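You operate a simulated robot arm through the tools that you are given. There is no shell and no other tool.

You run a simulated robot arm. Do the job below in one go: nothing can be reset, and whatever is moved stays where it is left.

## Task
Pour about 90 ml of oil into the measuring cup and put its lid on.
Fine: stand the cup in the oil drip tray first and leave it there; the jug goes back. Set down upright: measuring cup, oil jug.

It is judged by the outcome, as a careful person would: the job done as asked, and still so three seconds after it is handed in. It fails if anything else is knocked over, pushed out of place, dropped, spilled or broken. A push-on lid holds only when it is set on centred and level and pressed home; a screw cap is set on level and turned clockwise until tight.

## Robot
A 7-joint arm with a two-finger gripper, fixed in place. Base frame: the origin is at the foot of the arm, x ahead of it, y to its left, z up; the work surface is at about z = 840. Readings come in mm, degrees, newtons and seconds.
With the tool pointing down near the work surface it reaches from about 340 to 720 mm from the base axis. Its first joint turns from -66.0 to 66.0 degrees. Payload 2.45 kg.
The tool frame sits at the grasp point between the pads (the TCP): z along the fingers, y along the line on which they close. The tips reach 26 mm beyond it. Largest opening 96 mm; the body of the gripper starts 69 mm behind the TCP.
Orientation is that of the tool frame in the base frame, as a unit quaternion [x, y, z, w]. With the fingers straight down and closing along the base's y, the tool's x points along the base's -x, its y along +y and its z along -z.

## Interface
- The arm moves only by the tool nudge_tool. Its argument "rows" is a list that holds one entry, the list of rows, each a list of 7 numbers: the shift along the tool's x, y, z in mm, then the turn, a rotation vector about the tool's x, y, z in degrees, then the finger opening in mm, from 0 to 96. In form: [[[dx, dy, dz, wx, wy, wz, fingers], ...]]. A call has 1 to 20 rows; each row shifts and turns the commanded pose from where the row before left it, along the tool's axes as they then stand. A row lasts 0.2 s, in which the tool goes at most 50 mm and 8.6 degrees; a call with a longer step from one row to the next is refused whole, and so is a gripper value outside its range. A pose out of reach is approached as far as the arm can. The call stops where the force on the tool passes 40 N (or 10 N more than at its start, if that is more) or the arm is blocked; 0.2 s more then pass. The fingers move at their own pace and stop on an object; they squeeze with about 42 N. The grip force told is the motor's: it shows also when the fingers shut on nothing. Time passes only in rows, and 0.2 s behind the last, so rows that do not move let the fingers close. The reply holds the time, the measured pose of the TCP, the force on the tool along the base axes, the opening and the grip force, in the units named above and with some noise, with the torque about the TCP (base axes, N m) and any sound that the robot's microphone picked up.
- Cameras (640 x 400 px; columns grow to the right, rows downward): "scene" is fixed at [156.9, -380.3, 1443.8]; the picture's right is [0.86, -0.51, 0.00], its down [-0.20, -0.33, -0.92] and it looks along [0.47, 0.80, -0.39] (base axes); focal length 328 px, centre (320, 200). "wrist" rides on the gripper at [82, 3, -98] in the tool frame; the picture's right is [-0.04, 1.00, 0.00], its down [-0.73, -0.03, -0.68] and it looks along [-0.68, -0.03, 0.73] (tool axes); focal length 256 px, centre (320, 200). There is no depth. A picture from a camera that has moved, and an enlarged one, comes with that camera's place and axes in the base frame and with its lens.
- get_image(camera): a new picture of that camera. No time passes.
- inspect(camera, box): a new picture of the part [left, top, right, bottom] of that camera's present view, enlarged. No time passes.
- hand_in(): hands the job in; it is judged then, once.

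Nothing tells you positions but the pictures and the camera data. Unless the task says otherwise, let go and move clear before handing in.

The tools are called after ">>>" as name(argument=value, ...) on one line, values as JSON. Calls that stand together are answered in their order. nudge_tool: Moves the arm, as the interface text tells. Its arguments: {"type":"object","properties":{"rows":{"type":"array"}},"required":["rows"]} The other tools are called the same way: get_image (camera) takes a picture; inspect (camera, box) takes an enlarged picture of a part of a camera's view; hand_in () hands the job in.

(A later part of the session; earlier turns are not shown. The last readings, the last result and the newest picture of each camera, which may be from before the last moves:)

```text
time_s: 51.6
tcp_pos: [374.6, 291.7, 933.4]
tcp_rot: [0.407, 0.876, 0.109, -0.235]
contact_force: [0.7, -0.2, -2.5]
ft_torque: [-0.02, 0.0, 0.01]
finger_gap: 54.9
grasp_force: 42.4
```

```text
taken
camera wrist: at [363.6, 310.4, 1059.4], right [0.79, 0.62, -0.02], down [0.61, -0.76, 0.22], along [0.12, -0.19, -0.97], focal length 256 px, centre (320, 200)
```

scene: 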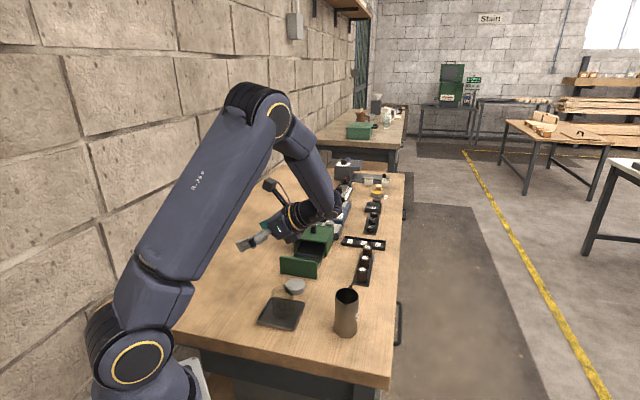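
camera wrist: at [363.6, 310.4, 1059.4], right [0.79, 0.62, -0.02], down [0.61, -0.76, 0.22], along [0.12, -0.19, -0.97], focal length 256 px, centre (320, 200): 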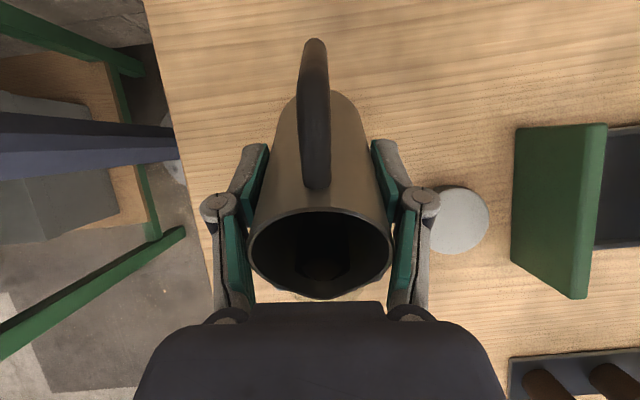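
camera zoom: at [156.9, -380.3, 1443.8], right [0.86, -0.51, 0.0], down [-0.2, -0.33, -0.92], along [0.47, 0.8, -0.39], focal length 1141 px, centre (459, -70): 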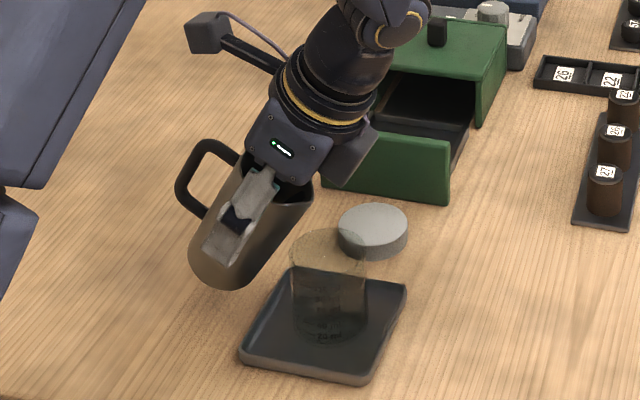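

>>> inspect(camera="scene", box=[260, 265, 310, 315])

>>> inspect(camera="scene", box=[250, 250, 300, 290])

```text
8.00 times, centred on (285, 290) of scene
camera zoom: at [156.9, -380.3, 1443.8], right [0.86, -0.51, 0.0], down [-0.2, -0.33, -0.92], along [0.47, 0.8, -0.39], focal length 2624 px, centre (600, -520)
```

zoom: 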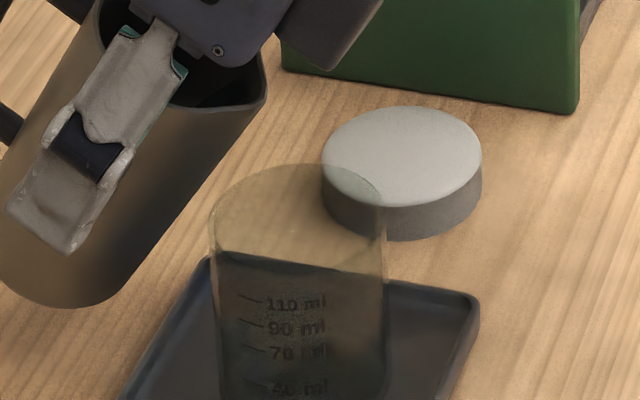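

```text
10.00 times, centred on (275, 270) of scene
camera zoom: at [156.9, -380.3, 1443.8], right [0.86, -0.51, 0.0], down [-0.2, -0.33, -0.92], along [0.47, 0.8, -0.39], focal length 3279 px, centre (770, -500)
```

zoom: 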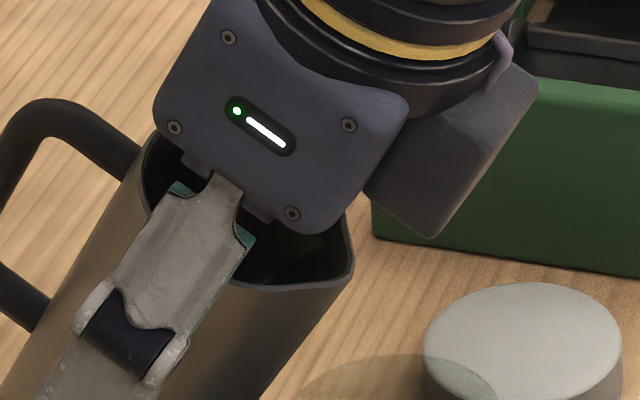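

The lip is about 8 mm short of the cup centre and 45 mm above its rim. I'll tilt to 45° while lowering the lip to about z 940 and moving 3 mm forward, then check.

>>> nudge_tool(rows=[[[0.34, 0, 0.87, 0, 5, 0, 40], [0.02, 0, 0.57, 0, 5, 0, 40], [-0.26, 0, 0.23, 0, 5, 0, 40], [0, 0, 0, 0, 0, 0, 40], [0, 0, 0, 0, 0, 0, 40]]])

>>> inspect(camera="scene", box=[250, 260, 310, 320])

>>> inspect(camera="wrist", box=[230, 190, 410, 320])

```text
time_s: 52.8
tcp_pos: [375.3, 291.9, 932.0]
tcp_rot: [0.39, 0.837, 0.162, -0.347]
contact_force: [0.7, -0.7, -2.0]
ft_torque: [-0.02, 0.03, 0.0]
finger_gap: 54.8
grasp_force: 42.0
```

```text
6.67 times, centred on (280, 290) of scene
camera zoom: at [156.9, -380.3, 1443.8], right [0.86, -0.51, 0.0], down [-0.2, -0.33, -0.92], along [0.47, 0.8, -0.39], focal length 2186 px, centre (587, -400)
```

zoom: 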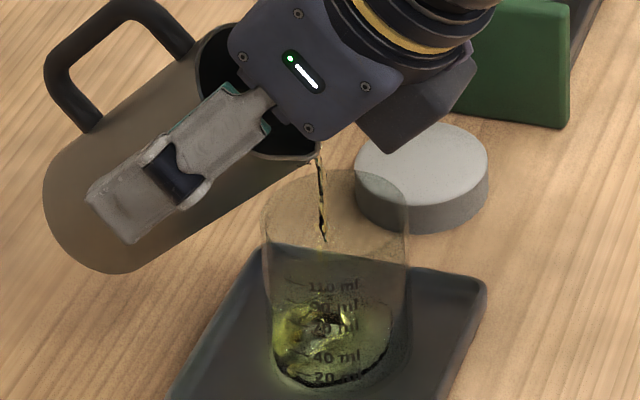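

```text
3.08 times, centred on (320, 255) of wrist
camera zoom: at [385.1, 284.6, 1059.1], right [0.78, 0.62, -0.03], down [0.62, -0.78, -0.04], along [-0.05, 0.01, -1.0], focal length 788 px, centre (320, 31)
```

zoom: 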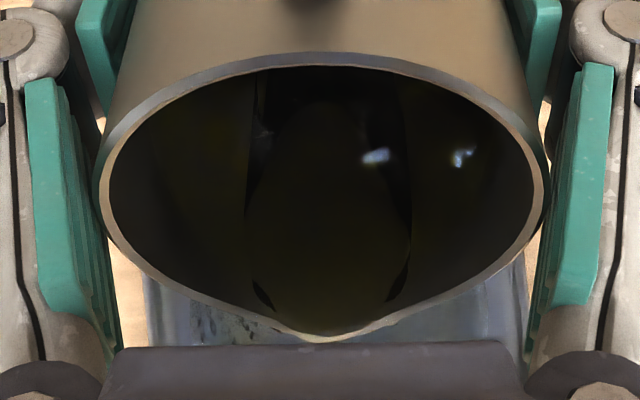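

Oil is already flowing cleanly into the cup at 45°. I'll hold still briefly and watch the level.

>>> nudge_tool(rows=[[[0, 0, 0, 0, 0, 0, 40]]])

>>> inspect(camera="scene", box=[260, 270, 310, 325])

```text
time_s: 53.2
tcp_pos: [375.8, 292.6, 931.8]
tcp_rot: [0.39, 0.838, 0.161, -0.347]
contact_force: [-0.1, 0.0, -2.7]
ft_torque: [-0.03, -0.01, -0.04]
finger_gap: 54.6
grasp_force: 42.3
```

```text
7.27 times, centred on (285, 298) of scene
camera zoom: at [156.9, -380.3, 1443.8], right [0.86, -0.51, 0.0], down [-0.2, -0.33, -0.92], along [0.47, 0.8, -0.39], focal length 2385 px, centre (574, -509)
```

zoom: 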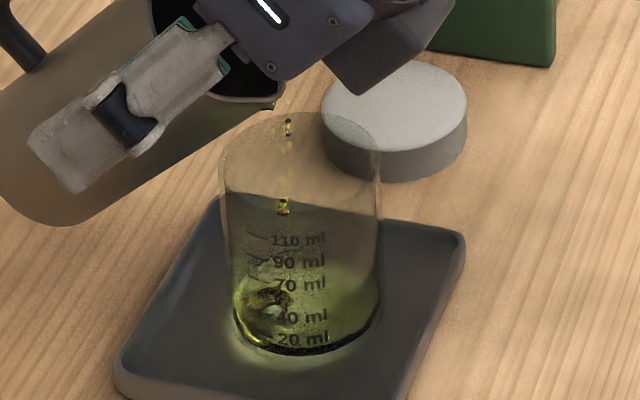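

>>> nudge_tool(rows=[[[0, 0, 0, 0, 0, 0, 40], [0, 0, 0, 0, 0, 0, 40], [0, 0, 0, 0, 0, 0, 40]]])

>>> inspect(camera="scene", box=[260, 270, 310, 325])

>>> inspect(camera="scene", box=[270, 295, 302, 321])

```text
time_s: 54.0
tcp_pos: [374.9, 291.8, 932.8]
tcp_rot: [0.391, 0.837, 0.162, -0.346]
contact_force: [0.3, 0.2, -3.0]
ft_torque: [-0.05, -0.01, 0.01]
finger_gap: 54.5
grasp_force: 42.0
```

```text
7.27 times, centred on (285, 298) of scene
camera zoom: at [156.9, -380.3, 1443.8], right [0.86, -0.51, 0.0], down [-0.2, -0.33, -0.92], along [0.47, 0.8, -0.39], focal length 2385 px, centre (574, -509)
```

zoom: 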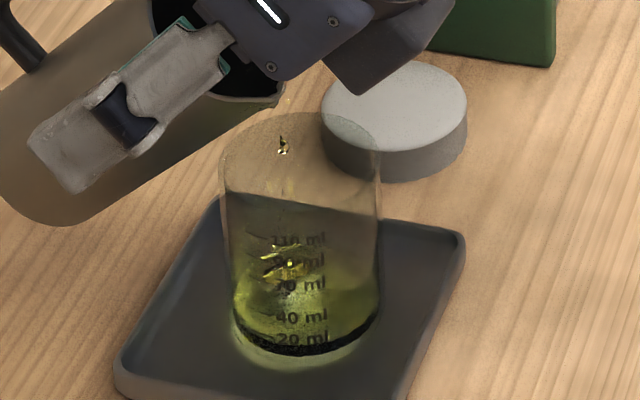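

```text
15.38 times, centred on (286, 308) of scene
camera zoom: at [156.9, -380.3, 1443.8], right [0.86, -0.51, 0.0], down [-0.2, -0.33, -0.92], along [0.47, 0.8, -0.39], focal length 5045 px, centre (843, -1462)
```

zoom: 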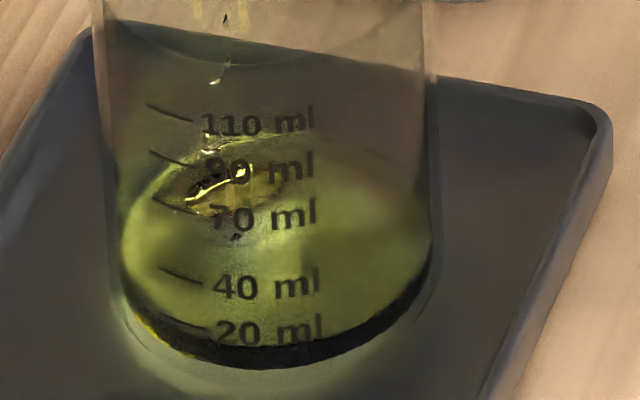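

At 45° about 20 ml has gone in, all inside the cup, and the flow has died down. I'll tilt on in small steps about the lip and watch the marks.

>>> nudge_tool(rows=[[[1.89, 0, -1.44, 0, 2.5, 0, 40], [0, 0, 0, 0, 0, 0, 40], [1.89, 0, -1.44, 0, 2.5, 0, 40], [0, 0, 0, 0, 0, 0, 40], [0, 0, 0, 0, 0, 0, 40], [0, 0, 0, 0, 0, 0, 40]]])

>>> inspect(camera="scene", box=[260, 270, 310, 325])

>>> inspect(camera="scene", box=[270, 295, 302, 321])

```text
time_s: 55.4
tcp_pos: [375.4, 291.9, 937.2]
tcp_rot: [0.382, 0.822, 0.178, -0.383]
contact_force: [-0.4, -0.4, -2.4]
ft_torque: [-0.02, -0.02, 0.01]
finger_gap: 54.5
grasp_force: 42.0
```

```text
7.27 times, centred on (285, 298) of scene
camera zoom: at [156.9, -380.3, 1443.8], right [0.86, -0.51, 0.0], down [-0.2, -0.33, -0.92], along [0.47, 0.8, -0.39], focal length 2385 px, centre (574, -509)
```

zoom: 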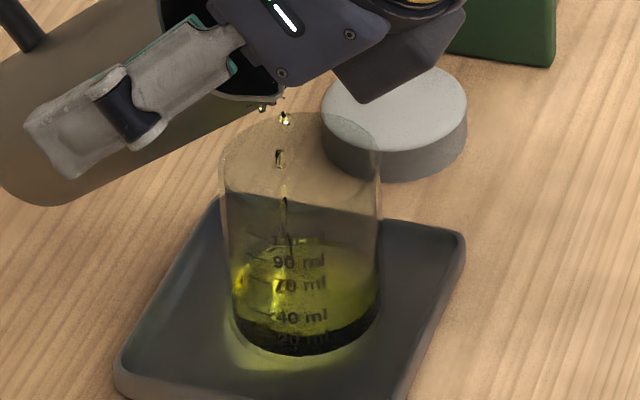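

```text
15.38 times, centred on (286, 308) of scene
camera zoom: at [156.9, -380.3, 1443.8], right [0.86, -0.51, 0.0], down [-0.2, -0.33, -0.92], along [0.47, 0.8, -0.39], focal length 5045 px, centre (843, -1462)
```

zoom: 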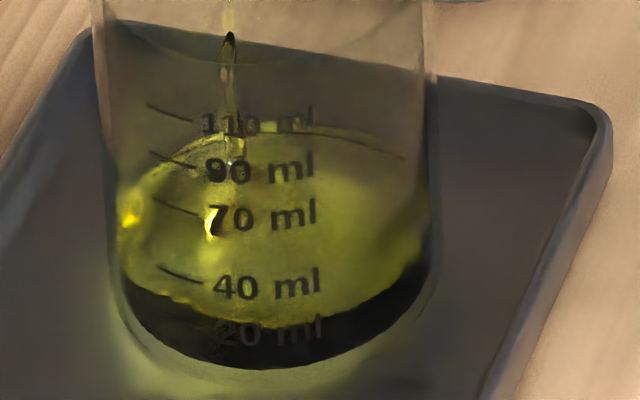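

About 27 ml so far. I'll keep increasing the tilt.

>>> nudge_tool(rows=[[[1.89, 0, -1.44, 0, 2.5, 0, 40], [1.89, 0, -1.44, 0, 2.5, 0, 40], [0, 0, 0, 0, 0, 0, 40], [0, 0, 0, 0, 0, 0, 40], [0, 0, 0, 0, 0, 0, 40], [0, 0, 0, 0, 0, 0, 40]]])

>>> inspect(camera="scene", box=[260, 270, 310, 325])

>>> inspect(camera="scene", box=[270, 295, 302, 321])

```text
time_s: 56.8
tcp_pos: [376.1, 291.5, 942.7]
tcp_rot: [0.375, 0.804, 0.195, -0.419]
contact_force: [0.0, 0.0, -2.0]
ft_torque: [-0.04, -0.01, 0.01]
finger_gap: 54.4
grasp_force: 41.9
```

```text
7.27 times, centred on (285, 298) of scene
camera zoom: at [156.9, -380.3, 1443.8], right [0.86, -0.51, 0.0], down [-0.2, -0.33, -0.92], along [0.47, 0.8, -0.39], focal length 2385 px, centre (574, -509)
```

zoom: 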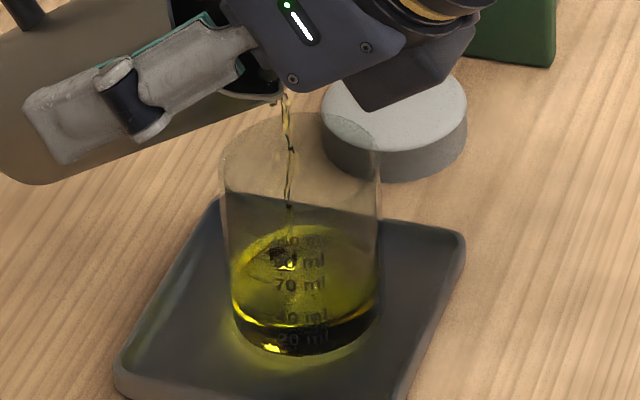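

```text
15.38 times, centred on (286, 308) of scene
camera zoom: at [156.9, -380.3, 1443.8], right [0.86, -0.51, 0.0], down [-0.2, -0.33, -0.92], along [0.47, 0.8, -0.39], focal length 5045 px, centre (843, -1462)
```

zoom: 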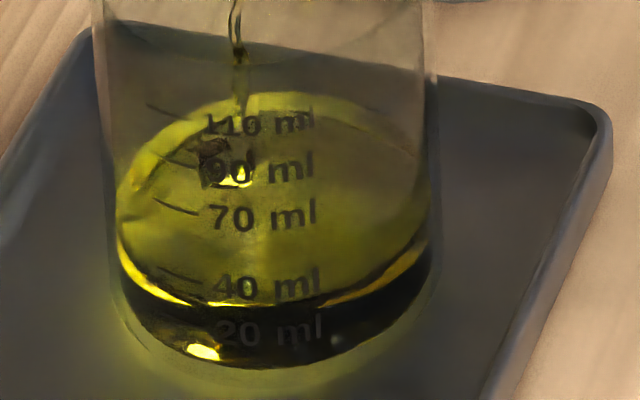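

About 35 ml now, with the stream falling inside the cup. Continuing.

>>> nudge_tool(rows=[[[1.89, 0, -1.44, 0, 2.5, 0, 40], [1.89, 0, -1.44, 0, 2.5, 0, 40], [0, 0, 0, 0, 0, 0, 40], [0, 0, 0, 0, 0, 0, 40], [0, 0, 0, 0, 0, 0, 40], [0, 0, 0, 0, 0, 0, 40], [0, 0, 0, 0, 0, 0, 40]]])

>>> inspect(camera="scene", box=[260, 270, 310, 325])

>>> inspect(camera="scene", box=[270, 295, 302, 321])

```text
time_s: 58.4
tcp_pos: [375.5, 291.2, 946.8]
tcp_rot: [0.365, 0.785, 0.21, -0.454]
contact_force: [0.0, -0.3, -2.6]
ft_torque: [-0.04, -0.01, 0.01]
finger_gap: 54.6
grasp_force: 42.1
```

```text
7.27 times, centred on (285, 298) of scene
camera zoom: at [156.9, -380.3, 1443.8], right [0.86, -0.51, 0.0], down [-0.2, -0.33, -0.92], along [0.47, 0.8, -0.39], focal length 2385 px, centre (574, -509)
```

zoom: 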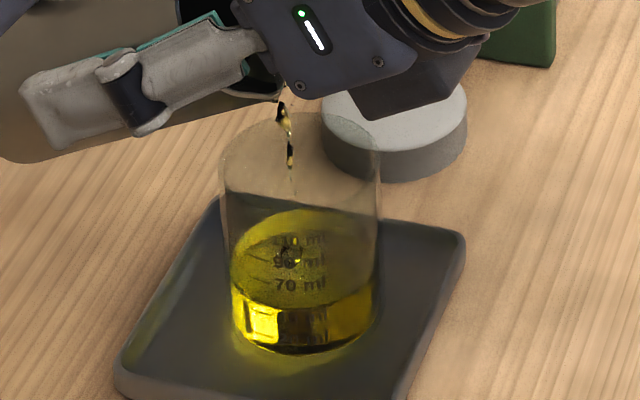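

```text
15.38 times, centred on (286, 308) of scene
camera zoom: at [156.9, -380.3, 1443.8], right [0.86, -0.51, 0.0], down [-0.2, -0.33, -0.92], along [0.47, 0.8, -0.39], focal length 5045 px, centre (843, -1462)
```

zoom: 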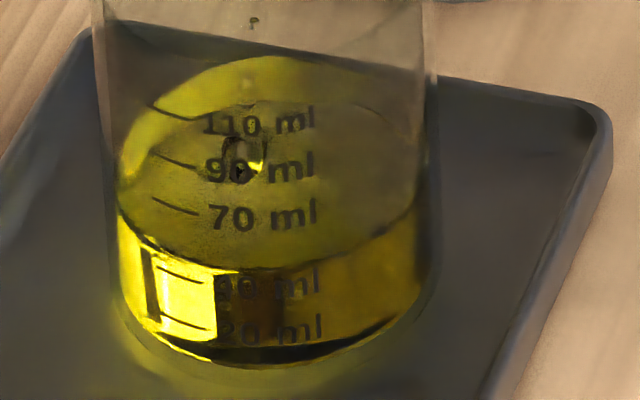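

About 48 ml. Continuing 5° at a time.

>>> nudge_tool(rows=[[[1.89, 0, -1.44, 0, 2.5, 0, 40], [1.89, 0, -1.44, 0, 2.5, 0, 40], [0, 0, 0, 0, 0, 0, 40], [0, 0, 0, 0, 0, 0, 40], [0, 0, 0, 0, 0, 0, 40], [0, 0, 0, 0, 0, 0, 40], [0, 0, 0, 0, 0, 0, 40]]])

>>> inspect(camera="scene", box=[260, 270, 310, 325])

>>> inspect(camera="scene", box=[270, 295, 302, 321])

```text
time_s: 60.0
tcp_pos: [375.3, 290.9, 952.1]
tcp_rot: [0.356, 0.764, 0.227, -0.488]
contact_force: [0.2, -0.2, -2.0]
ft_torque: [-0.03, -0.05, 0.02]
finger_gap: 54.5
grasp_force: 41.9
```

```text
7.27 times, centred on (285, 298) of scene
camera zoom: at [156.9, -380.3, 1443.8], right [0.86, -0.51, 0.0], down [-0.2, -0.33, -0.92], along [0.47, 0.8, -0.39], focal length 2385 px, centre (574, -509)
```

zoom: 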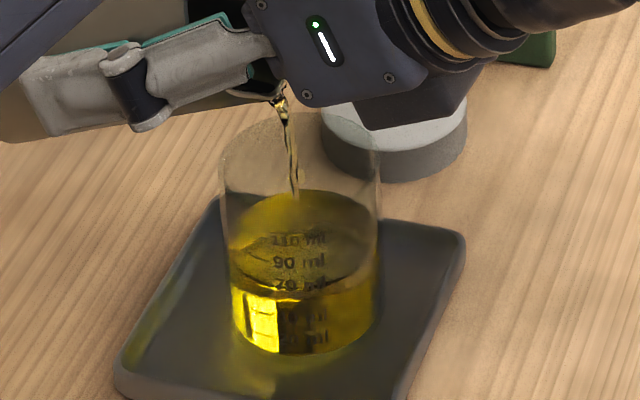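

```text
15.38 times, centred on (286, 308) of scene
camera zoom: at [156.9, -380.3, 1443.8], right [0.86, -0.51, 0.0], down [-0.2, -0.33, -0.92], along [0.47, 0.8, -0.39], focal length 5045 px, centre (843, -1462)
```

zoom: 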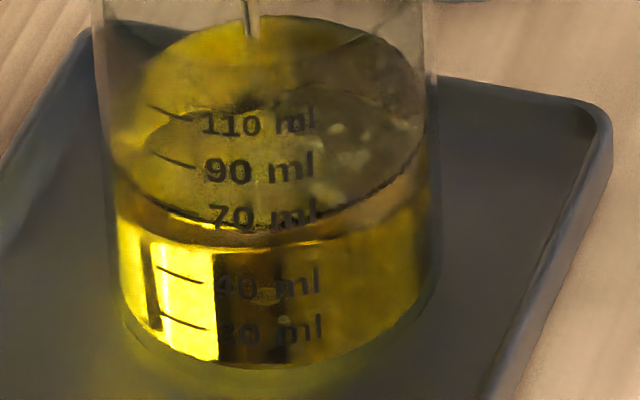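

About 60 ml and still flowing. I'll hold to see where it settles.

>>> nudge_tool(rows=[[[0, 0, 0, 0, 0, 0, 40], [0, 0, 0, 0, 0, 0, 40], [0, 0, 0, 0, 0, 0, 40], [0, 0, 0, 0, 0, 0, 40]]])

>>> inspect(camera="scene", box=[260, 270, 310, 325])

>>> inspect(camera="scene", box=[270, 295, 302, 321])

```text
time_s: 61.0
tcp_pos: [374.9, 290.5, 951.9]
tcp_rot: [0.356, 0.765, 0.227, -0.487]
contact_force: [0.2, -0.1, -1.6]
ft_torque: [-0.03, 0.0, 0.01]
finger_gap: 54.4
grasp_force: 42.1
```

```text
7.27 times, centred on (285, 298) of scene
camera zoom: at [156.9, -380.3, 1443.8], right [0.86, -0.51, 0.0], down [-0.2, -0.33, -0.92], along [0.47, 0.8, -0.39], focal length 2385 px, centre (574, -509)
```

zoom: 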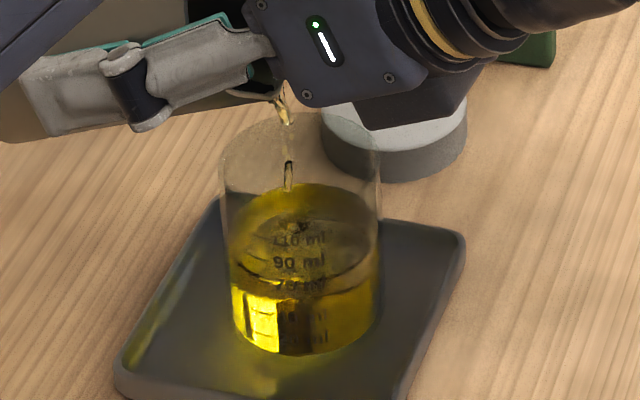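

```text
15.38 times, centred on (286, 308) of scene
camera zoom: at [156.9, -380.3, 1443.8], right [0.86, -0.51, 0.0], down [-0.2, -0.33, -0.92], along [0.47, 0.8, -0.39], focal length 5045 px, centre (843, -1462)
```

zoom: 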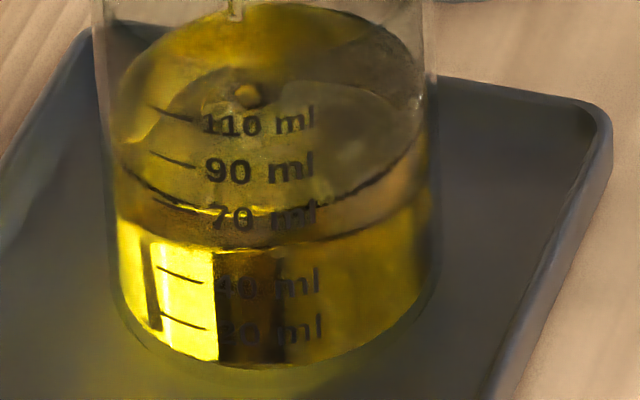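

>>> inspect(camera="scene", box=[274, 300, 292, 314])

```text
16.00 times, centred on (283, 307) of scene
camera zoom: at [156.9, -380.3, 1443.8], right [0.86, -0.51, 0.0], down [-0.2, -0.33, -0.92], along [0.47, 0.8, -0.39], focal length 5247 px, centre (912, -1512)
```

zoom: 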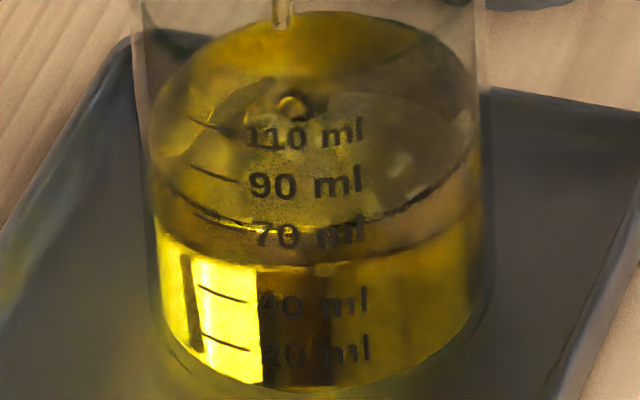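

The surface now meets the front wall at about the 70 ml mark, so about 20 ml remain. I'll use smaller steps.

>>> nudge_tool(rows=[[[0, 0, 0, 0, 0, 0, 40], [0, 0, 0, 0, 0, 0, 40], [0, 0, 0, 0, 0, 0, 40], [0, 0, 0, 0, 0, 0, 40]]])

>>> inspect(camera="scene", box=[274, 300, 292, 314])

>>> inspect(camera="scene", box=[260, 270, 310, 325])

```text
time_s: 62.0
tcp_pos: [376.3, 290.9, 952.2]
tcp_rot: [0.356, 0.765, 0.227, -0.487]
contact_force: [-0.2, 0.3, -1.9]
ft_torque: [-0.02, 0.0, 0.01]
finger_gap: 54.5
grasp_force: 42.2
```

```text
16.00 times, centred on (283, 307) of scene
camera zoom: at [156.9, -380.3, 1443.8], right [0.86, -0.51, 0.0], down [-0.2, -0.33, -0.92], along [0.47, 0.8, -0.39], focal length 5247 px, centre (912, -1512)
```

zoom: 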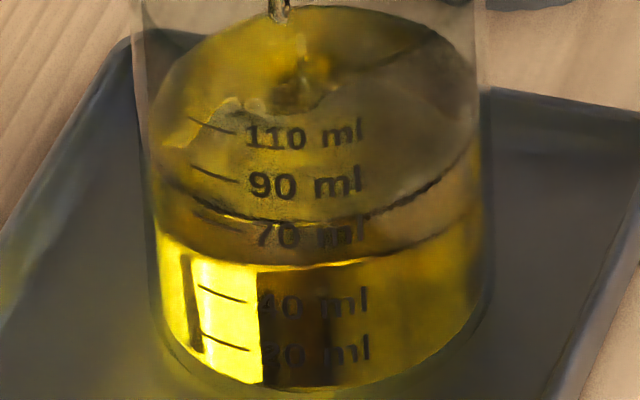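

```text
7.27 times, centred on (285, 298) of scene
camera zoom: at [156.9, -380.3, 1443.8], right [0.86, -0.51, 0.0], down [-0.2, -0.33, -0.92], along [0.47, 0.8, -0.39], focal length 2385 px, centre (574, -509)
```

zoom: 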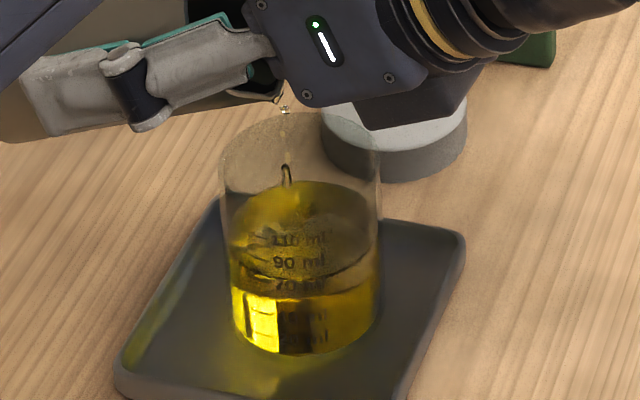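

About 75 ml and nearly stopped. Tilting 2.5° more.

>>> nudge_tool(rows=[[[1.89, 0, -1.44, 0, 2.5, 0, 40], [0, 0, 0, 0, 0, 0, 40], [0, 0, 0, 0, 0, 0, 40], [0, 0, 0, 0, 0, 0, 40], [0, 0, 0, 0, 0, 0, 40], [0, 0, 0, 0, 0, 0, 40]]])

>>> inspect(camera="scene", box=[274, 300, 292, 314])

>>> inspect(camera="scene", box=[260, 270, 310, 325])

```text
time_s: 63.4
tcp_pos: [376.2, 290.3, 954.6]
tcp_rot: [0.35, 0.754, 0.234, -0.504]
contact_force: [0.3, -0.7, -1.5]
ft_torque: [-0.01, -0.02, 0.04]
finger_gap: 54.5
grasp_force: 42.3
```

```text
16.00 times, centred on (283, 307) of scene
camera zoom: at [156.9, -380.3, 1443.8], right [0.86, -0.51, 0.0], down [-0.2, -0.33, -0.92], along [0.47, 0.8, -0.39], focal length 5247 px, centre (912, -1512)
```

zoom: 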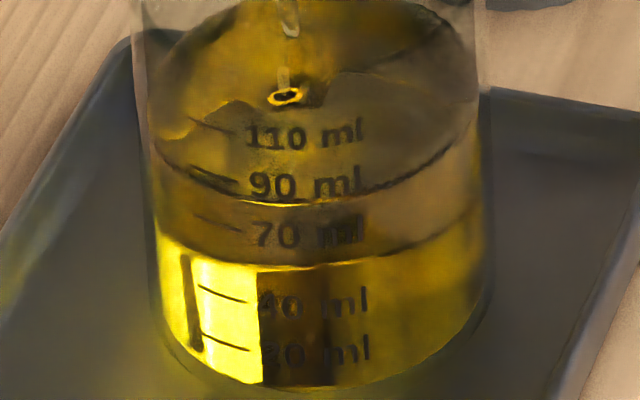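

```text
7.27 times, centred on (285, 298) of scene
camera zoom: at [156.9, -380.3, 1443.8], right [0.86, -0.51, 0.0], down [-0.2, -0.33, -0.92], along [0.47, 0.8, -0.39], focal length 2385 px, centre (574, -509)
```

zoom: 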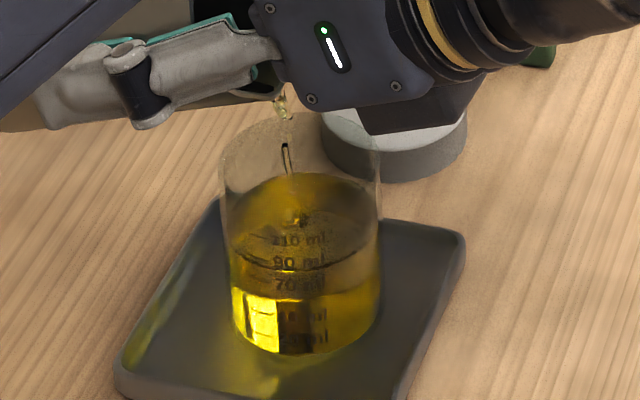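

About 83 ml and still trickling. I'll hold a moment longer.

>>> nudge_tool(rows=[[[0, 0, 0, 0, 0, 0, 40], [0, 0, 0, 0, 0, 0, 40]]])

>>> inspect(camera="scene", box=[274, 300, 292, 314])

>>> inspect(camera="scene", box=[260, 270, 310, 325])

```text
time_s: 64.0
tcp_pos: [376.2, 289.8, 953.8]
tcp_rot: [0.351, 0.754, 0.235, -0.504]
contact_force: [-0.5, -0.2, -1.3]
ft_torque: [-0.02, -0.03, -0.01]
finger_gap: 54.3
grasp_force: 41.9
```

```text
16.00 times, centred on (283, 307) of scene
camera zoom: at [156.9, -380.3, 1443.8], right [0.86, -0.51, 0.0], down [-0.2, -0.33, -0.92], along [0.47, 0.8, -0.39], focal length 5247 px, centre (912, -1512)
```

zoom: 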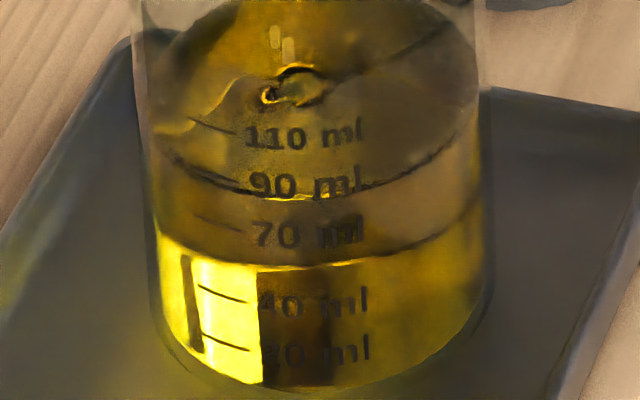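

```text
7.27 times, centred on (285, 298) of scene
camera zoom: at [156.9, -380.3, 1443.8], right [0.86, -0.51, 0.0], down [-0.2, -0.33, -0.92], along [0.47, 0.8, -0.39], focal length 2385 px, centre (574, -509)
```

zoom: 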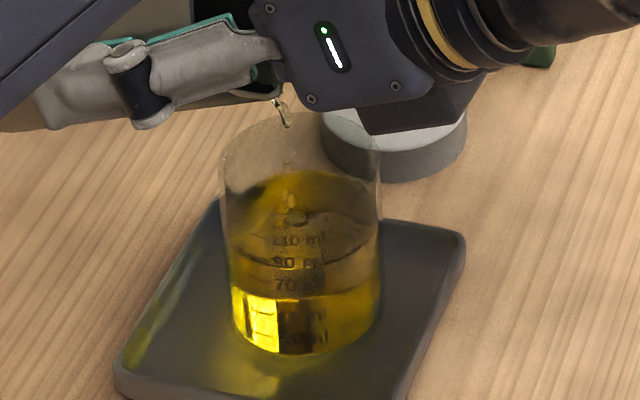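

The level is right at the 90 ml tick (88–89 ml). I'll tilt back about the lip now to stop the flow, keeping the lip over the cup.

>>> nudge_tool(rows=[[[-6.01, 0, 3.8, 0, -7.5, 0, 40], [-6.01, 0, 3.8, 0, -7.5, 0, 40], [-6.01, 0, 3.8, 0, -7.5, 0, 40], [-6.01, 0, 3.8, 0, -7.5, 0, 40], [0, 0, 0, 0, 0, 0, 40]]])

>>> inspect(camera="scene", box=[260, 270, 310, 325])

>>> inspect(camera="scene", box=[274, 300, 292, 314])

```text
time_s: 65.2
tcp_pos: [376.3, 290.0, 927.0]
tcp_rot: [0.399, 0.859, 0.135, -0.291]
contact_force: [-0.2, 0.0, -1.3]
ft_torque: [0.0, -0.03, 0.01]
finger_gap: 54.8
grasp_force: 41.8
```

```text
7.27 times, centred on (285, 298) of scene
camera zoom: at [156.9, -380.3, 1443.8], right [0.86, -0.51, 0.0], down [-0.2, -0.33, -0.92], along [0.47, 0.8, -0.39], focal length 2385 px, centre (574, -509)
```

zoom: 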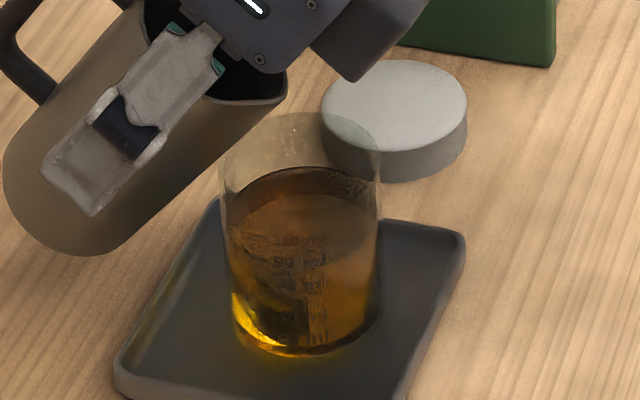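

```text
16.00 times, centred on (283, 307) of scene
camera zoom: at [156.9, -380.3, 1443.8], right [0.86, -0.51, 0.0], down [-0.2, -0.33, -0.92], along [0.47, 0.8, -0.39], focal length 5247 px, centre (912, -1512)
```

zoom: 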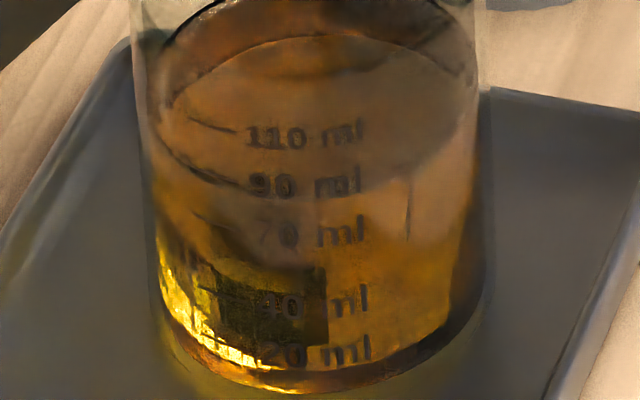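

Flow stopped cleanly. I'll let any drips fall, then read the level.

>>> nudge_tool(rows=[[[0, 0, 0, 0, 0, 0, 40], [0, 0, 0, 0, 0, 0, 40], [0, 0, 0, 0, 0, 0, 40], [0, 0, 0, 0, 0, 0, 40], [0, 0, 0, 0, 0, 0, 40]]])

>>> inspect(camera="scene", box=[274, 300, 292, 314])

>>> inspect(camera="scene", box=[276, 302, 288, 310])

```text
time_s: 66.4
tcp_pos: [377.7, 289.9, 925.3]
tcp_rot: [0.4, 0.858, 0.135, -0.291]
contact_force: [0.2, -0.3, -2.1]
ft_torque: [-0.03, 0.0, -0.01]
finger_gap: 54.3
grasp_force: 41.8
```

```text
16.00 times, centred on (283, 307) of scene
camera zoom: at [156.9, -380.3, 1443.8], right [0.86, -0.51, 0.0], down [-0.2, -0.33, -0.92], along [0.47, 0.8, -0.39], focal length 5247 px, centre (912, -1512)
```

zoom: 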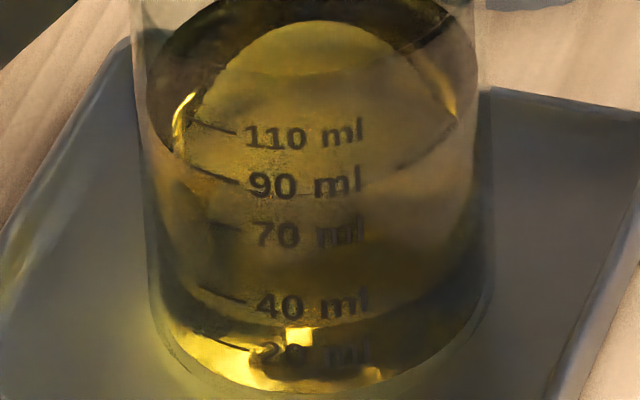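

```text
16.00 times, centred on (282, 306) of scene
camera zoom: at [156.9, -380.3, 1443.8], right [0.86, -0.51, 0.0], down [-0.2, -0.33, -0.92], along [0.47, 0.8, -0.39], focal length 5247 px, centre (928, -1496)
```

zoom: 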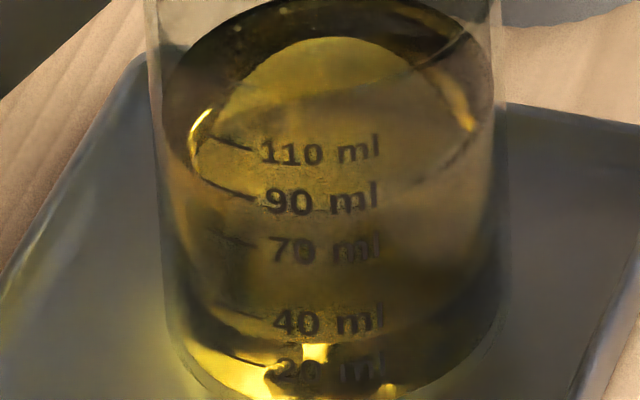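

The level sits on the 90 ml tick. I'll raise the jug and bring it upright over the cup.

>>> nudge_tool(rows=[[[6, 0, -8, 0, 0, 0, 40], [13.4, 0, -17.5, 0, 0, 0, 40], [13.4, 0, -17.5, 0, 0, 0, 40], [13.4, 0, -17.5, 0, 0, 0, 40], [13.4, 0, -17.5, 0, 0, 0, 40], [7, 0, -9, 0, 0, 0, 40], [-3.9, 0, 2.7, 0, -5, 0, 40], [-6.01, 0, 3.8, 0, -7.5, 0, 40], [-6.01, 0, 3.8, 0, -7.5, 0, 40], [-6.01, 0, 3.8, 0, -7.5, 0, 40], [-3.9, 0, 2.7, 0, -5, 0, 40], [-3.9, 0, 2.7, 0, -5, 0, 40], [0, 0, 0, 0, 0, 0, 40], [0, 0, 0, 0, 0, 0, 40]]])

>>> inspect(camera="scene", box=[200, 180, 400, 345])

```text
time_s: 69.4
tcp_pos: [390.7, 275.4, 1006.3]
tcp_rot: [0.422, 0.907, 0.0, 0.0]
contact_force: [-0.4, -0.3, -1.8]
ft_torque: [-0.01, 0.0, -0.02]
finger_gap: 54.4
grasp_force: 42.1
```

```text
2.42 times, centred on (300, 262) of scene
camera zoom: at [156.9, -380.3, 1443.8], right [0.86, -0.51, 0.0], down [-0.2, -0.33, -0.92], along [0.47, 0.8, -0.39], focal length 795 px, centre (368, 48)
```

zoom: 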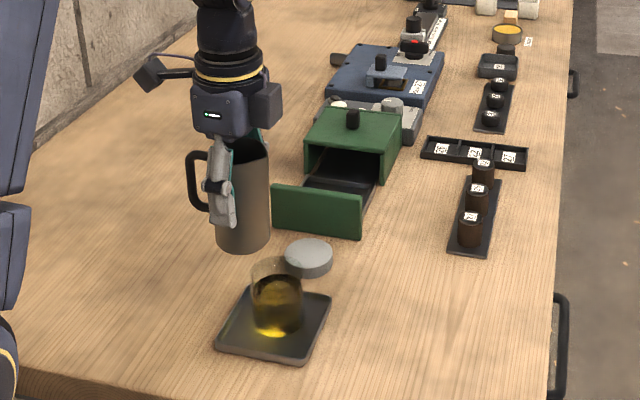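

The jug is upright with nothing spilled. I'll carry it back home, turning it to its original heading.

>>> nudge_tool(rows=[[[0, 0, -15, 0, 0, 0, 40], [0, 0, -20, 0, 0, 0, 40], [0, 0, -10, 0, 0, 0, 40], [-12, 0.4, 0, 0, 0, 0, 40], [-25, 0.4, 0, 0, 0, 0, 40], [-32, 0.4, 0, 0, 0, 0, 40], [-33, 0.5, 0, 0, 0, 0, 40], [-33, 0.5, 0, 0, 0, 0, 40], [-31, 0.4, 0, 0, 0, 0, 40], [-24, 0.4, 0, 0, 0, 0, 40], [-12.7, 0.4, 0, 0, 0, 0, 40], [0, 0, 0, 0, 0, 0, 40]]])

>>> nudge_tool(rows=[[[0, 0, 0, 0, 0, 4, 40], [0, 0, 0, 0, 0, 7, 40], [0, 0, 0, 0, 0, 8, 40], [0, 0, 0, 0, 0, 8, 40], [0, 0, 0, 0, 0, 8, 40], [0, 0, 0, 0, 0, 8, 40], [0, 0, 0, 0, 0, 8, 40], [0, 0, 0, 0, 0, 8, 40], [0, 0, 0, 0, 0, 8, 40], [0, 0, 0, 0, 0, 8, 40], [0, 0, 0, 0, 0, 6, 40], [0, 0, 0, 0, 0, 4, 40], [0, 0, 0, 0, 0, 0, 40], [0, 0, 0, 0, 0, 0, 40]]])

>>> nudge_tool(rows=[[[0, 0, 0, 0, 0, 0, 40]]])

>>> get_image(camera="scene")

```text
time_s: 72.0
tcp_pos: [524.2, 122.1, 1053.7]
tcp_rot: [0.422, 0.907, -0.001, 0.0]
contact_force: [0.8, -0.1, -1.9]
ft_torque: [0.03, 0.01, 0.0]
finger_gap: 54.4
grasp_force: 41.4
```

```text
time_s: 75.0
tcp_pos: [523.1, 121.8, 1051.6]
tcp_rot: [0.924, 0.383, 0.0, 0.001]
contact_force: [-0.2, -0.1, -2.0]
ft_torque: [0.0, 0.01, -0.01]
finger_gap: 54.2
grasp_force: 42.3
```

```text
time_s: 75.4
tcp_pos: [523.6, 121.7, 1051.6]
tcp_rot: [0.923, 0.384, 0.0, 0.0]
contact_force: [-0.3, 0.0, -1.3]
ft_torque: [0.03, -0.01, 0.03]
finger_gap: 54.5
grasp_force: 42.3
```

```text
taken
```

scene: 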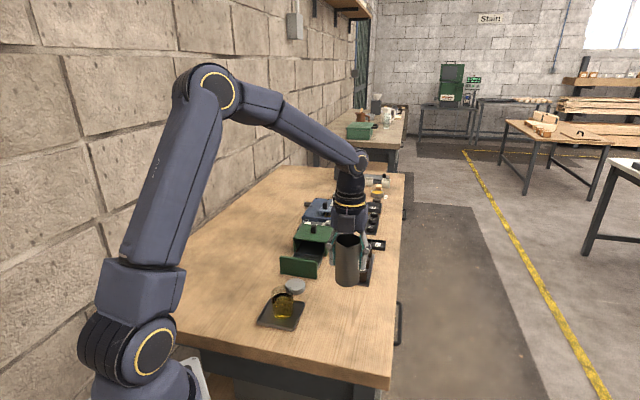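

Over its home now. I'll lower the jug to just above z 903 and then feel for the bench.

>>> nudge_tool(rows=[[[0, 0, 20, 0, 0, 0, 40], [0, 0, 30, 0, 0, 0, 40], [0, 0, 35, 0, 0, 0, 40], [0, 0, 30, 0, 0, 0, 40], [0, 0, 18, 0, 0, 0, 40], [0, 0, 9, 0, 0, 0, 40], [0, 0, 3, 0, 0, 0, 40], [0, 0, 0, 0, 0, 0, 40]]])

>>> nudge_tool(rows=[[[0, 0, 1.2, 0, 0, 0, 40], [0, 0, 0, 0, 0, 0, 40]]])

>>> nudge_tool(rows=[[[0, 0, 1, 0, 0, 0, 40], [0, 0, 0, 0, 0, 0, 40]]])

```text
time_s: 77.2
tcp_pos: [521.9, 121.9, 906.4]
tcp_rot: [0.923, 0.384, 0.0, 0.0]
contact_force: [0.0, -0.4, -1.5]
ft_torque: [-0.02, 0.01, 0.03]
finger_gap: 54.7
grasp_force: 42.3
```

```text
time_s: 77.8
tcp_pos: [522.9, 122.6, 905.6]
tcp_rot: [0.923, 0.384, 0.0, 0.0]
contact_force: [0.0, -0.4, -2.2]
ft_torque: [-0.02, -0.01, -0.01]
finger_gap: 54.5
grasp_force: 42.3
```

```text
time_s: 78.4
tcp_pos: [522.5, 121.7, 905.2]
tcp_rot: [0.924, 0.383, 0.0, 0.0]
contact_force: [-0.1, 0.3, -2.2]
ft_torque: [-0.02, 0.03, -0.02]
finger_gap: 54.3
grasp_force: 41.9
```

>>> nudge_tool(rows=[[[0, 0, 1, 0, 0, 0, 40], [0, 0, 0, 0, 0, 0, 40]]])

>>> nudge_tool(rows=[[[0, 0, 0.8, 0, 0, 0, 40], [0, 0, 0, 0, 0, 0, 40]]])

```text
time_s: 79.0
tcp_pos: [523.1, 122.3, 904.1]
tcp_rot: [0.924, 0.383, 0.0, 0.0]
contact_force: [-0.3, -0.7, -0.4]
ft_torque: [-0.01, -0.01, 0.03]
finger_gap: 54.4
grasp_force: 42.6
```

```text
time_s: 79.6
tcp_pos: [522.0, 122.4, 903.8]
tcp_rot: [0.924, 0.383, 0.0, 0.0]
contact_force: [-6.7, 1.3, 15.2]
ft_torque: [-0.23, 0.14, -0.04]
finger_gap: 54.6
grasp_force: 42.7
```

It rests on the bench (15 N). I'll release it and rise clear.

>>> nudge_tool(rows=[[[0, 0, -0.6, 0, 0, 0, 40], [0, 0, 0, 0, 0, 0, 40], [0, 0, 0, 0, 0, 0, 60], [0, 0, 0, 0, 0, 0, 80], [0, 0, 0, 0, 0, 0, 96], [0, 0, 0, 0, 0, 0, 96], [0, 0, 0, 0, 0, 0, 96], [0, 0, -15, 0, 0, 0, 96], [0, 0, -30, 0, 0, 0, 96], [0, 0, -40, 0, 0, 0, 96], [0, 0, -40, 0, 0, 0, 96], [0, 0, -40, 0, 0, 0, 96], [0, 0, 0, 0, 0, 0, 96]]])

>>> inspect(camera="scene", box=[240, 200, 400, 345])

>>> get_image(camera="wrist")

```text
time_s: 82.4
tcp_pos: [522.4, 124.6, 1069.7]
tcp_rot: [0.924, 0.383, 0.0, 0.0]
contact_force: [0.1, -0.4, 0.0]
ft_torque: [0.01, 0.0, 0.02]
finger_gap: 96.2
grasp_force: 0.1
```

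```text
2.76 times, centred on (320, 272) of scene
camera zoom: at [156.9, -380.3, 1443.8], right [0.86, -0.51, 0.0], down [-0.2, -0.33, -0.92], along [0.47, 0.8, -0.39], focal length 905 px, centre (320, 0)
```

zoom: 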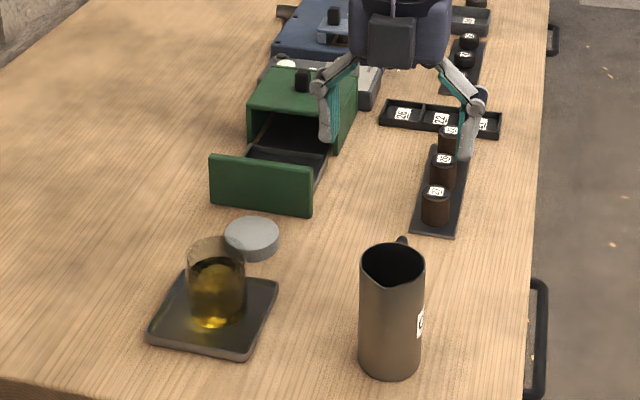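

```text
taken
camera wrist: at [582.3, 180.1, 1167.1], right [0.68, -0.73, 0.0], down [-0.54, -0.5, 0.68], along [-0.5, -0.46, -0.73], focal length 256 px, centre (320, 200)
```

wrist: 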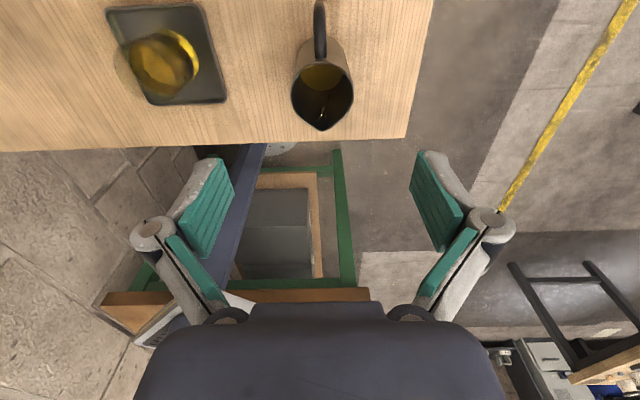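

The jug is back in place with the cup at about 90 ml. Now I'll go above the lid near (485, 322), closing axis along the free −45°/135° line, and measure it.

>>> nudge_tool(rows=[[[19, -27.8, 0, 0, 0, 0, 96], [19, -27.8, 0, 0, 0, 0, 96], [19, -27.8, 0, 0, 0, 0, 96], [19, -27.8, 0, 0, 0, 0, 96], [19, -27.8, 0, 0, 0, 0, 96], [19, -27.8, 0, 0, 0, 0, 96], [0, 0, 30, 0, 0, 0, 96], [0, 0, 30, 0, 0, 0, 96], [0, 0, 25, 0, 0, 0, 96], [0, 0, 0, 0, 0, 0, 96], [0, 0, 0, 0, 0, 0, 96]]])

>>> get_image(camera="wrist")

>>> inspect(camera="wrist", box=[260, 40, 380, 150])

>>> inspect(camera="scene", box=[240, 200, 400, 345])

```text
time_s: 84.8
tcp_pos: [484.0, 321.3, 982.6]
tcp_rot: [0.924, 0.383, 0.0, 0.0]
contact_force: [-0.6, -0.2, 0.3]
ft_torque: [0.02, 0.0, -0.01]
finger_gap: 96.0
grasp_force: 0.1
```

```text
taken
camera wrist: at [543.4, 377.4, 1079.9], right [0.68, -0.73, 0.0], down [-0.54, -0.5, 0.68], along [-0.5, -0.46, -0.73], focal length 256 px, centre (320, 200)
```

wrist: 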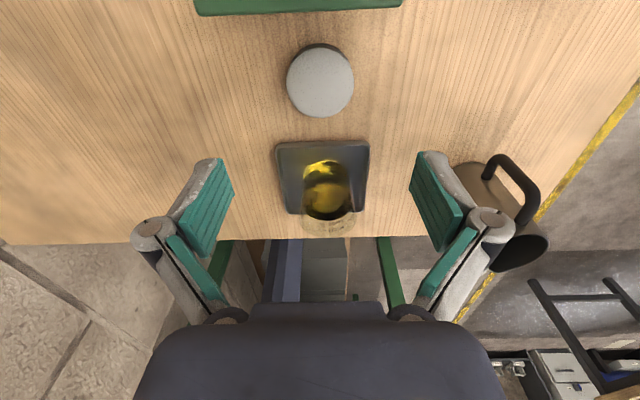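

```text
3.64 times, centred on (320, 95) of wrist
camera zoom: at [543.4, 377.4, 1079.9], right [0.68, -0.73, 0.0], down [-0.54, -0.5, 0.68], along [-0.5, -0.46, -0.73], focal length 931 px, centre (320, 582)
```

zoom: 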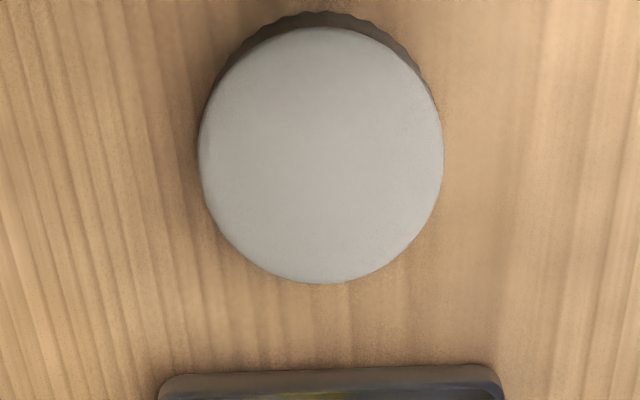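

```text
2.76 times, centred on (320, 272) of scene
camera zoom: at [156.9, -380.3, 1443.8], right [0.86, -0.51, 0.0], down [-0.2, -0.33, -0.92], along [0.47, 0.8, -0.39], focal length 905 px, centre (320, 0)
```

zoom: 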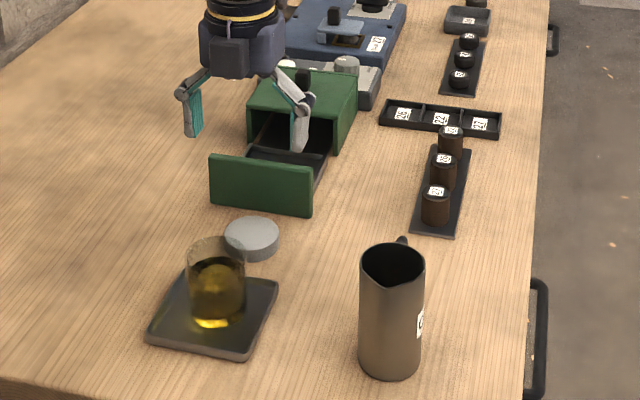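

>>> inspect(camera="scene", box=[282, 275, 308, 295])

>>> inspect(camera="scene", box=[268, 280, 300, 325])

>>> inspect(camera="wrist", box=[260, 130, 380, 250])

```text
16.00 times, centred on (295, 285) of scene
camera zoom: at [156.9, -380.3, 1443.8], right [0.86, -0.51, 0.0], down [-0.2, -0.33, -0.92], along [0.47, 0.8, -0.39], focal length 5247 px, centre (720, -1160)
```

zoom: 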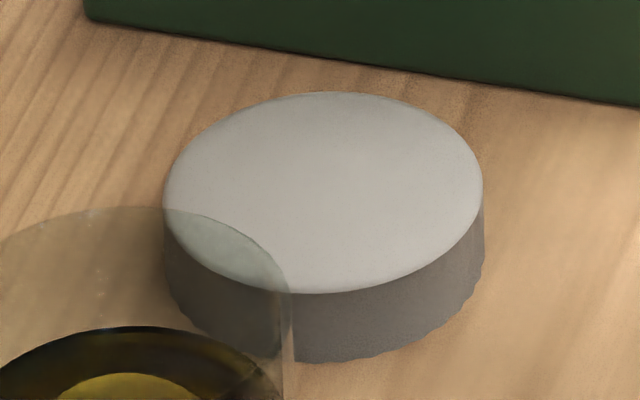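

```text
8.89 times, centred on (284, 302) of scene
camera zoom: at [156.9, -380.3, 1443.8], right [0.86, -0.51, 0.0], down [-0.2, -0.33, -0.92], along [0.47, 0.8, -0.39], focal length 2915 px, centre (640, -711)
```

zoom: 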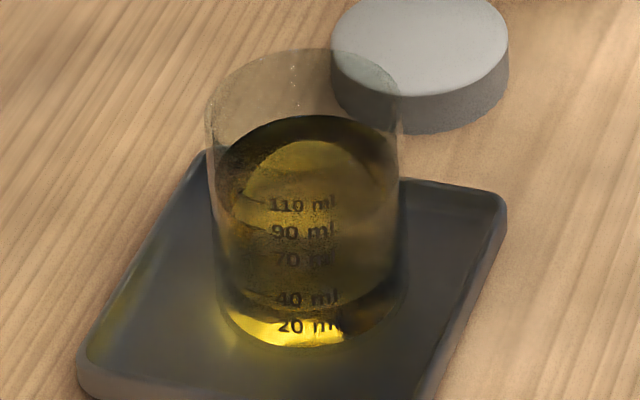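

```text
3.33 times, centred on (320, 190) of wrist
camera zoom: at [543.4, 377.4, 1079.9], right [0.68, -0.73, 0.0], down [-0.54, -0.5, 0.68], along [-0.5, -0.46, -0.73], focal length 853 px, centre (320, 233)
```

zoom: 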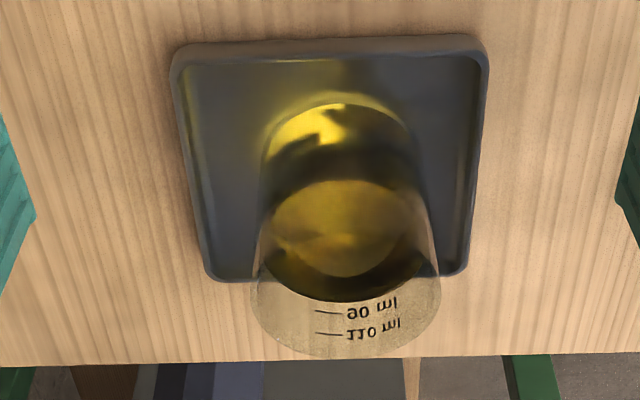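

>>> inspect(camera="wrist", box=[305, 180, 345, 210])

>>> inspect(camera="scene", box=[276, 300, 288, 310])

```text
13.33 times, centred on (325, 195) of wrist
camera zoom: at [543.4, 377.4, 1079.9], right [0.68, -0.73, 0.0], down [-0.54, -0.5, 0.68], along [-0.5, -0.46, -0.73], focal length 3413 px, centre (253, 267)
```

zoom: 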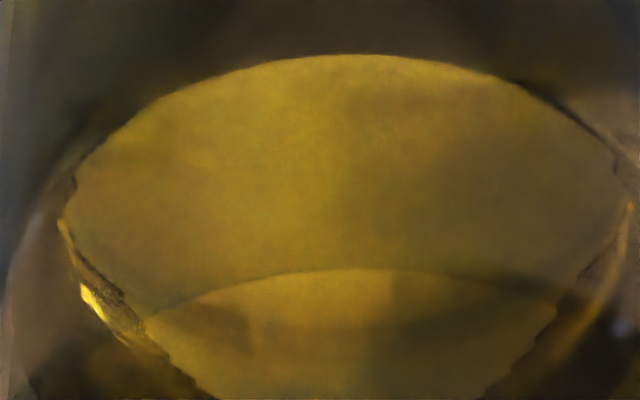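

```text
16.00 times, centred on (282, 305) of scene
camera zoom: at [156.9, -380.3, 1443.8], right [0.86, -0.51, 0.0], down [-0.2, -0.33, -0.92], along [0.47, 0.8, -0.39], focal length 5247 px, centre (928, -1480)
```

zoom: 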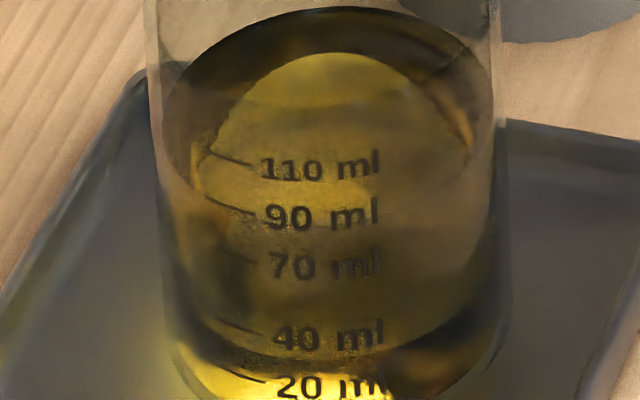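

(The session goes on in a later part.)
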